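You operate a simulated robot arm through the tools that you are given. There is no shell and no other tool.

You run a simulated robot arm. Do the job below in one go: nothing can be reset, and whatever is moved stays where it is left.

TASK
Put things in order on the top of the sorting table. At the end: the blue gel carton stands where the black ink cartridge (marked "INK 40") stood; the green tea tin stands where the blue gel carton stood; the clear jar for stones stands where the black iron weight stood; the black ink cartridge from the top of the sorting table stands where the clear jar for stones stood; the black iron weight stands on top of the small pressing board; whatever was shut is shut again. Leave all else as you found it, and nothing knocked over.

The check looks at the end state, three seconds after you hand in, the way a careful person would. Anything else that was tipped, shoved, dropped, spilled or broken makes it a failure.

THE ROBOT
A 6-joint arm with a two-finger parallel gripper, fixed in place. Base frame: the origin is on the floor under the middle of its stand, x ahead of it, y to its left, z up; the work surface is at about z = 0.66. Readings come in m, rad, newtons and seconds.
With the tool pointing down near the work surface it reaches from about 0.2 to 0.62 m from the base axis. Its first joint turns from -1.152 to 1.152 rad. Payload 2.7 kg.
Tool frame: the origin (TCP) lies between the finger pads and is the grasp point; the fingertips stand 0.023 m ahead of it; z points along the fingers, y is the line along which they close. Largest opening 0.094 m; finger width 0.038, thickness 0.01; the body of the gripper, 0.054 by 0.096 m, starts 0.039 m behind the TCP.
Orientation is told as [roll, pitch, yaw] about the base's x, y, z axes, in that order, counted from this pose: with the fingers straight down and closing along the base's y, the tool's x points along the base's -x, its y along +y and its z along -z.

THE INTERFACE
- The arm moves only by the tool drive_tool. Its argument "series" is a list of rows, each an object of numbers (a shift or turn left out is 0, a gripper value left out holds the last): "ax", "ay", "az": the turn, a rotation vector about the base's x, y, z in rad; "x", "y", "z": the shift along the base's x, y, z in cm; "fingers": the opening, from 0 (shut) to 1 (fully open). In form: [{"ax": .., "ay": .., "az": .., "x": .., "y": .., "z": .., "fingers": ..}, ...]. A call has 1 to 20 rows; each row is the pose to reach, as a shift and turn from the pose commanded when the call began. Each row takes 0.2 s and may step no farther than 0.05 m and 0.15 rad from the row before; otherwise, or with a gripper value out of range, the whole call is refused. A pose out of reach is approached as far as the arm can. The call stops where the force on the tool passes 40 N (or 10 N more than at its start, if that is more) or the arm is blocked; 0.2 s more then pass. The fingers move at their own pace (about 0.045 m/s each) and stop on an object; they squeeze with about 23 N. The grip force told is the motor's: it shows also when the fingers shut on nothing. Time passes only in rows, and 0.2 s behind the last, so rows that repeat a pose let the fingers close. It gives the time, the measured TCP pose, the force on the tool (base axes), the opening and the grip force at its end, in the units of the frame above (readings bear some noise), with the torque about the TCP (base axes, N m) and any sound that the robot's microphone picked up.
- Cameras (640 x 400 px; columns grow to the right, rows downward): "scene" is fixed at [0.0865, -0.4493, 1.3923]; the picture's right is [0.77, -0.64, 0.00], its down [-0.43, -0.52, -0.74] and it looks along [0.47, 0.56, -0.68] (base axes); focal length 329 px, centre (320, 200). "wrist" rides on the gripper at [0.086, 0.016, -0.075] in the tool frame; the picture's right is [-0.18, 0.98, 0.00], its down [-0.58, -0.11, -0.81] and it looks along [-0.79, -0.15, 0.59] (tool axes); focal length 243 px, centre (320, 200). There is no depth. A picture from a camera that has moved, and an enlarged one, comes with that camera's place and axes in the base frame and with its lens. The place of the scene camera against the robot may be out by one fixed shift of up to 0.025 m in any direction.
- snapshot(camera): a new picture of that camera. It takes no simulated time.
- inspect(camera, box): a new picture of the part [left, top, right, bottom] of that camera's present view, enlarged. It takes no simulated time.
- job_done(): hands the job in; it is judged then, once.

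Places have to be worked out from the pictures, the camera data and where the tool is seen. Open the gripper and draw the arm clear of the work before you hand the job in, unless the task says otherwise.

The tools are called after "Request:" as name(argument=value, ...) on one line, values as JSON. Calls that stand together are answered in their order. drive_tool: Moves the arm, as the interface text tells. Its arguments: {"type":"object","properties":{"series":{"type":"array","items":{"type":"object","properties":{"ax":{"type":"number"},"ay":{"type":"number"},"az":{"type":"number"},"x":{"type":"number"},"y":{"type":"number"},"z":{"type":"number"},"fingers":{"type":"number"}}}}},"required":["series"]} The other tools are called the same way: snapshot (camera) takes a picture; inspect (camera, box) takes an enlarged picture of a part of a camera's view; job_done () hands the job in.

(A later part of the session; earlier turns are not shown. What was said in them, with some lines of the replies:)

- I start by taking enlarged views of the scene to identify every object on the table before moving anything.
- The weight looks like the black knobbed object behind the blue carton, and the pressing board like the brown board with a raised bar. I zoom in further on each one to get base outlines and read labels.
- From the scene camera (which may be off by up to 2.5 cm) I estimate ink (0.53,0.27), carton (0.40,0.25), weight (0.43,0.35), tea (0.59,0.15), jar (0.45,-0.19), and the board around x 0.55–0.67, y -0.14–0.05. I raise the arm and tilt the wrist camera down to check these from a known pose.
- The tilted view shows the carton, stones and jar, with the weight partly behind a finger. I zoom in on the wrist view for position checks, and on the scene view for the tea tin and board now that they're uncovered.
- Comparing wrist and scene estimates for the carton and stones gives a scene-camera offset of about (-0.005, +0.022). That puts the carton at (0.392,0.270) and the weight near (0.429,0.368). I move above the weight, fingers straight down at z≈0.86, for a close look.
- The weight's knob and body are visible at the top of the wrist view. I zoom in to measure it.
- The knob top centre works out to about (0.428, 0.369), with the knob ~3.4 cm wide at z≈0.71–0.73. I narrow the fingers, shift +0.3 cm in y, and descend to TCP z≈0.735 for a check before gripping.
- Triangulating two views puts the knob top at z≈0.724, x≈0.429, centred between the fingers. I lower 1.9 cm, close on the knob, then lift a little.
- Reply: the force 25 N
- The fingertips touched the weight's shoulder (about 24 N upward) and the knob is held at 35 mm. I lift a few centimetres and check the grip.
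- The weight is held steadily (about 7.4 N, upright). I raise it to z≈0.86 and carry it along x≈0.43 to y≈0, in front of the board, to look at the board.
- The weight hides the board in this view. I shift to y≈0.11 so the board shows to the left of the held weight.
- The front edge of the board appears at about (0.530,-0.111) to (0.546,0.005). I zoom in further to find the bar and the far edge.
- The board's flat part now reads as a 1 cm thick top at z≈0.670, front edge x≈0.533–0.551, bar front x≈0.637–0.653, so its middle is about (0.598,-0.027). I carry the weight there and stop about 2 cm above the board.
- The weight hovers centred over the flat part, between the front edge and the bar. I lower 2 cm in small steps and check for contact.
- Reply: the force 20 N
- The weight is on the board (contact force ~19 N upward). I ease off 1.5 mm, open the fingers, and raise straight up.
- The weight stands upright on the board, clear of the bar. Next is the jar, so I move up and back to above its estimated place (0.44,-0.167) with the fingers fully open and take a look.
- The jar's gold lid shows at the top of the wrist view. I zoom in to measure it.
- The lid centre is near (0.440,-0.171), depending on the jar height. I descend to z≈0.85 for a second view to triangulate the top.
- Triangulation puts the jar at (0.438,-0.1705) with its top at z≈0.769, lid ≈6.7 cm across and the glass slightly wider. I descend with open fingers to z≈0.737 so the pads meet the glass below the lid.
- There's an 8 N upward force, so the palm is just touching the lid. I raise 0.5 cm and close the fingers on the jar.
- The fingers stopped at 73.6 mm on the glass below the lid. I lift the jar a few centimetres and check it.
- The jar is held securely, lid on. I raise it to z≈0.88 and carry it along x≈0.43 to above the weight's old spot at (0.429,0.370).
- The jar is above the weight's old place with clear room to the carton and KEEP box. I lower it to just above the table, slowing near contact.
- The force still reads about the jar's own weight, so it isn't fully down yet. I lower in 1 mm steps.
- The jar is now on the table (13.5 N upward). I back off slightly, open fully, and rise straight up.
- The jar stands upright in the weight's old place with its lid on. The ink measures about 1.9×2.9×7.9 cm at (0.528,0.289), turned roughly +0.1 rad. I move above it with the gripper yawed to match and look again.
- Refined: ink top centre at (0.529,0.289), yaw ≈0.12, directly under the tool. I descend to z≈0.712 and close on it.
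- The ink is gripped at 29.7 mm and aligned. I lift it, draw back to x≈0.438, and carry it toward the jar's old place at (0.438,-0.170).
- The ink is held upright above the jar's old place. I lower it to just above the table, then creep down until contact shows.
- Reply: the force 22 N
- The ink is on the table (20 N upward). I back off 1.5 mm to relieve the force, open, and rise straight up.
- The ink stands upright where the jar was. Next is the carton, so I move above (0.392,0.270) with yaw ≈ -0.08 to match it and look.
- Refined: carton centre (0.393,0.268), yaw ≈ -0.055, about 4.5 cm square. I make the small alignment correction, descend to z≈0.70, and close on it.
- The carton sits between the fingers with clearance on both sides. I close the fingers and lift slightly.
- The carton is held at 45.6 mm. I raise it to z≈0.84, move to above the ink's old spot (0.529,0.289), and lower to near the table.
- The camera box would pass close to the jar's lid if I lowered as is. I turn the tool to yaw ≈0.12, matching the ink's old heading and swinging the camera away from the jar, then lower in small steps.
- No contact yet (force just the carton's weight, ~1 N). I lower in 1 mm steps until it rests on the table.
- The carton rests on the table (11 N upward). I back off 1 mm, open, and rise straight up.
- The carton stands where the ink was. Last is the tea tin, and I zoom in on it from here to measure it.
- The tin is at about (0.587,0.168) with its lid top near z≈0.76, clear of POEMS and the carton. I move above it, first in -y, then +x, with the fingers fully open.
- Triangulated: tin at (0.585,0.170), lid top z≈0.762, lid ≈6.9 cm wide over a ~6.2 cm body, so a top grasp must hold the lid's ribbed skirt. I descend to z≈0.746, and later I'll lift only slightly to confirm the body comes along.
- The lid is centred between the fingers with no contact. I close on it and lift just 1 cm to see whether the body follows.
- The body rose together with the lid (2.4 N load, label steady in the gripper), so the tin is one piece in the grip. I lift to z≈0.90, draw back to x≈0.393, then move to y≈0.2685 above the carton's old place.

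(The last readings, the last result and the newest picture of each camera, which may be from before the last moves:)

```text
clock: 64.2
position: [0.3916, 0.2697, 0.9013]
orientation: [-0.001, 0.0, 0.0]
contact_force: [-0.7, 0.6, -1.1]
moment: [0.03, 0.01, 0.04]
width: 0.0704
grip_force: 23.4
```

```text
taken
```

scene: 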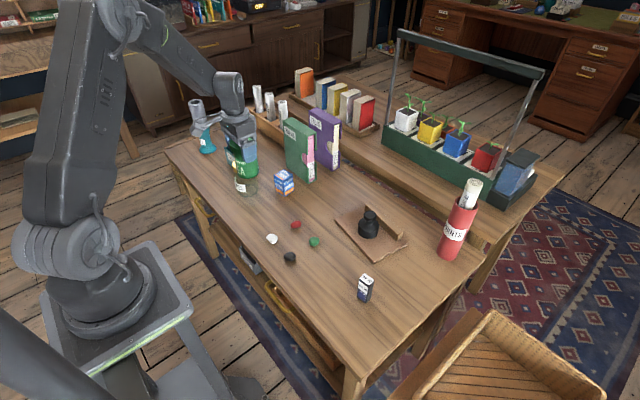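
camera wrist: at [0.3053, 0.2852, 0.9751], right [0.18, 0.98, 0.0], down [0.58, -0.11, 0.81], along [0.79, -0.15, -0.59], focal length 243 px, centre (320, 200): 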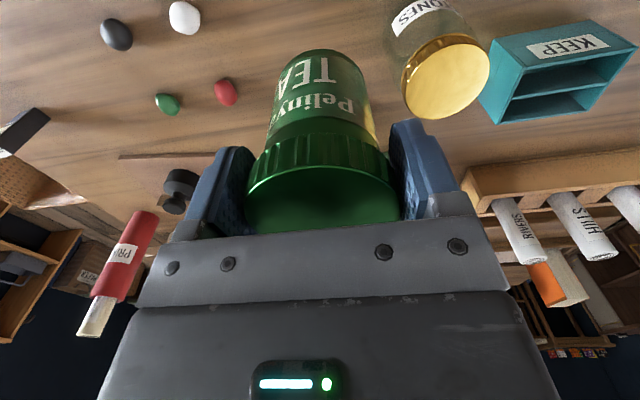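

The tin is above the carton's old place, about 3.6 cm clear of the jar. I lower it and slow down near the table.

Request:
drive_tool(series=[{"z": -4}, {"z": -8}, {"z": -12}, {"z": -14}, {"z": -15}, {"z": -15.3}, {"z": -15.4}, {"z": -15.4}])

Request:
snapshot(camera="wrist")

Request:
inspect(camera="scene", box=[190, 110, 320, 230])

```text
clock: 66.0
position: [0.3932, 0.2677, 0.7471]
orientation: [-0.001, 0.001, 0.001]
contact_force: [0.3, 0.6, -0.5]
moment: [0.01, 0.05, -0.02]
width: 0.0703
grip_force: 22.9
```

```text
taken
camera wrist: at [0.3061, 0.2839, 0.8214], right [0.18, 0.98, 0.0], down [0.58, -0.11, 0.81], along [0.79, -0.15, -0.59], focal length 243 px, centre (320, 200)
```

wrist: 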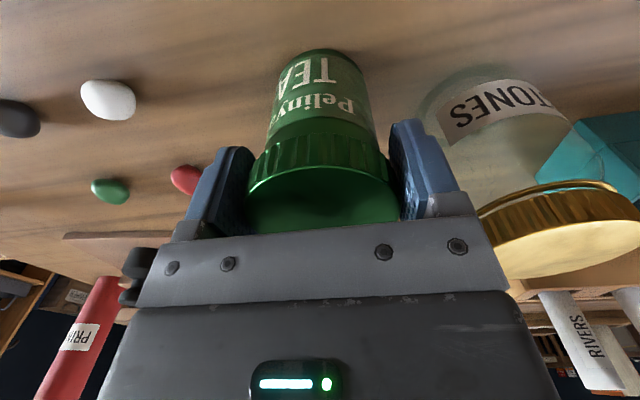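

```text
3.33 times, centred on (255, 170) of scene
camera zoom: at [0.0865, -0.4493, 1.3923], right [0.77, -0.64, 0.0], down [-0.43, -0.52, -0.74], along [0.47, 0.56, -0.68], focal length 1095 px, centre (537, 300)
```

zoom: 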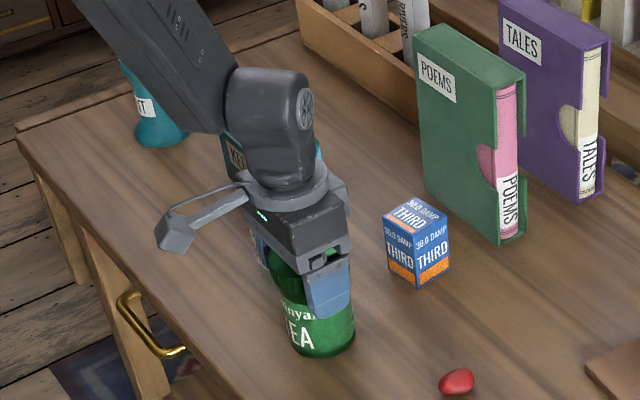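

The force is near zero, so the tin may be just touching down. I go down in 1 mm steps to confirm firm contact.

Request:
drive_tool(series=[{"z": -0.1}, {"z": -0.15}, {"z": -0.15}])

```text
clock: 66.8
position: [0.3937, 0.2696, 0.7466]
orientation: [0.001, 0.0, -0.002]
contact_force: [-3.1, -1.7, 8.0]
moment: [-0.12, 0.09, -0.06]
width: 0.0703
grip_force: 23.1
```

The tin rests on the table (8 N upward). I back off slightly, open the fingers moderately, and rise straight up.

Request:
drive_tool(series=[{"z": 0.08}, {"z": 0.08, "fingers": 0.9}, {"z": 0.08, "fingers": 0.9}, {"z": 0.08, "fingers": 0.9}, {"z": 1.5, "fingers": 0.9}, {"z": 4, "fingers": 0.9}, {"z": 8, "fingers": 0.9}, {"z": 12, "fingers": 0.9}, {"z": 16, "fingers": 0.9}, {"z": 20, "fingers": 0.9}])

Request:
snapshot(camera="wrist")

Request:
snapshot(camera="scene")

Request:
inspect(camera="scene", box=[190, 110, 320, 230])

```text
clock: 69.0
position: [0.3917, 0.268, 0.9441]
orientation: [0.001, 0.001, -0.001]
contact_force: [-0.1, -0.5, 0.5]
moment: [0.01, -0.02, 0.0]
width: 0.0847
grip_force: 0.1
```

```text
taken
camera wrist: at [0.3056, 0.2842, 1.0182], right [0.18, 0.98, 0.0], down [0.58, -0.11, 0.81], along [0.79, -0.15, -0.59], focal length 243 px, centre (320, 200)
```

wrist: 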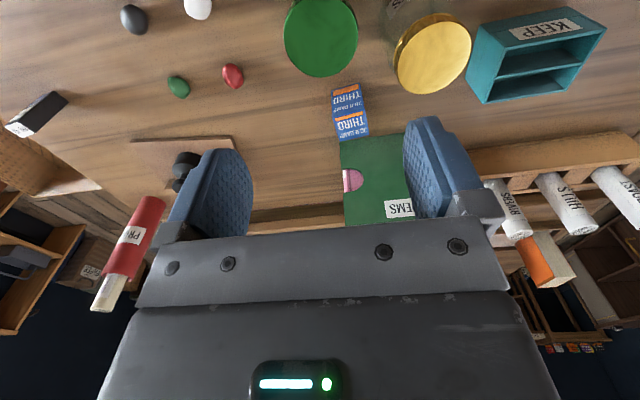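

```text
taken
```

scene: 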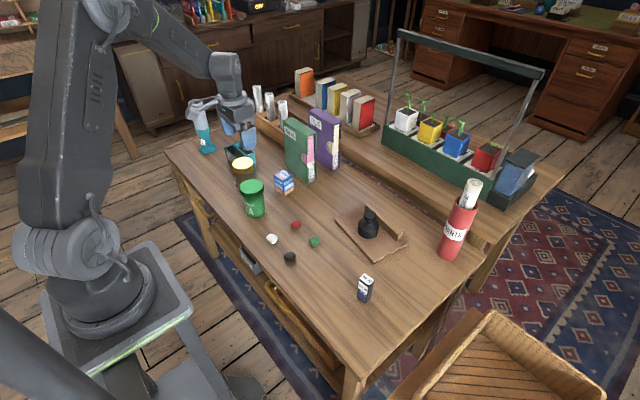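

```text
3.33 times, centred on (255, 170) of scene
camera zoom: at [0.0865, -0.4493, 1.3923], right [0.77, -0.64, 0.0], down [-0.43, -0.52, -0.74], along [0.47, 0.56, -0.68], focal length 1095 px, centre (537, 300)
```

zoom: 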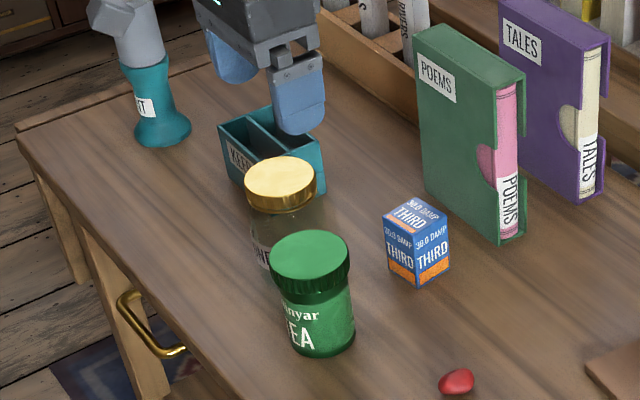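

Everything looks in place and upright. I open the gripper fully and draw the arm up and back near the middle, away from the work, then check the whole table once more.

Request:
drive_tool(series=[{"z": 3, "fingers": 1}, {"z": 5, "y": -3, "x": -1, "fingers": 1}, {"z": 5, "y": -7, "x": -2}, {"z": 5, "y": -11, "x": -3}, {"z": 5, "y": -15, "x": -4}, {"z": 5, "y": -19, "x": -5}, {"z": 5, "y": -22, "x": -5}, {"z": 5, "y": -22, "x": -5}])

Request:
snapshot(camera="scene")

Request:
inspect(camera="scene", box=[180, 100, 350, 270])

Request:
inspect(camera="scene", box=[320, 180, 480, 320])

Request:
snapshot(camera="wrist")

```text
clock: 70.8
position: [0.3402, 0.0473, 0.9947]
orientation: [0.0, -0.001, -0.001]
contact_force: [0.0, 0.6, -0.3]
moment: [0.03, 0.03, -0.02]
width: 0.094
grip_force: 0.0
```

```text
taken
```

scene: 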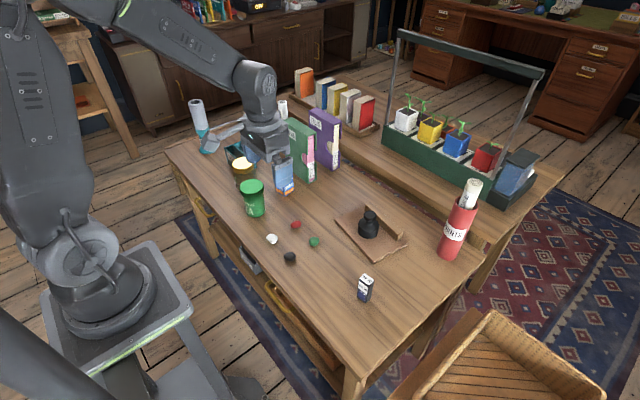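

```text
2.35 times, centred on (265, 185) of scene
camera zoom: at [0.0865, -0.4493, 1.3923], right [0.77, -0.64, 0.0], down [-0.43, -0.52, -0.74], along [0.47, 0.56, -0.68], focal length 773 px, centre (449, 235)
```

zoom: 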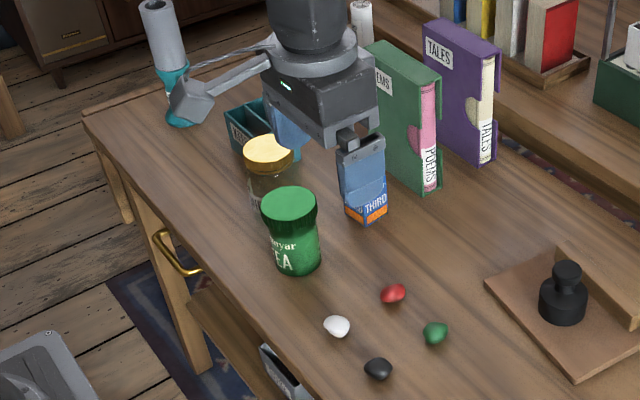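

```text
2.86 times, centred on (400, 250) of scene
camera zoom: at [0.0865, -0.4493, 1.3923], right [0.77, -0.64, 0.0], down [-0.43, -0.52, -0.74], along [0.47, 0.56, -0.68], focal length 939 px, centre (91, 57)
```

zoom: 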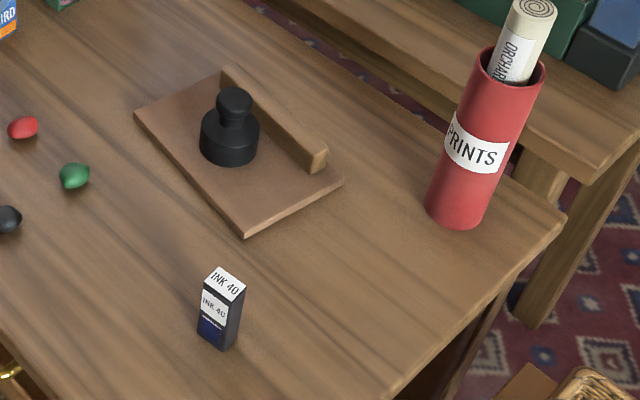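

```text
taken
camera wrist: at [0.2545, 0.0628, 1.0693], right [0.18, 0.98, 0.0], down [0.58, -0.11, 0.81], along [0.79, -0.15, -0.59], focal length 243 px, centre (320, 200)
```

wrist: 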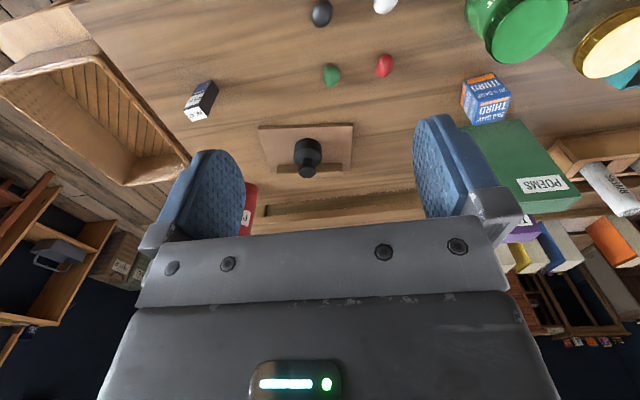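

All five objects are upright: tea tin in the carton's place, carton in the ink's, jar (lid on) in the weight's, ink in the jar's, and the weight on the pressing board. Stones, KEEP box, slipcases and red tube look unmoved, and the open gripper is clear, so I hand the job in.

Request:
job_done()

```text
The job is handed in.
```

I moved all five objects to their new places and handed the job in. The last camera views show everything upright; I haven't seen the check's verdict.

- **Black iron weight:** on the flat part of the pressing board, clear of the raised bar.
- **Clear jar for stones:** where the weight stood, with its lid still on.
- **Black ink cartridge:** where the jar stood.
- **Blue gel carton:** where the ink cartridge stood. I turned it about 10 degrees so the wrist camera would clear the jar.
- **Green tea tin:** where the carton stood. I had to hold it by the lid, which is wider than the body. A 1 cm test lift showed lid and body rising together, so the tin stayed shut.

I placed each object to within a few millimetres of its target, judging from the camera views and gripper readings. I opened nothing, so nothing needed shutting. The stones, the KEEP box, the POEMS and TALES books and the red tube look unmoved. The gripper is open and the arm is up and clear of the table.
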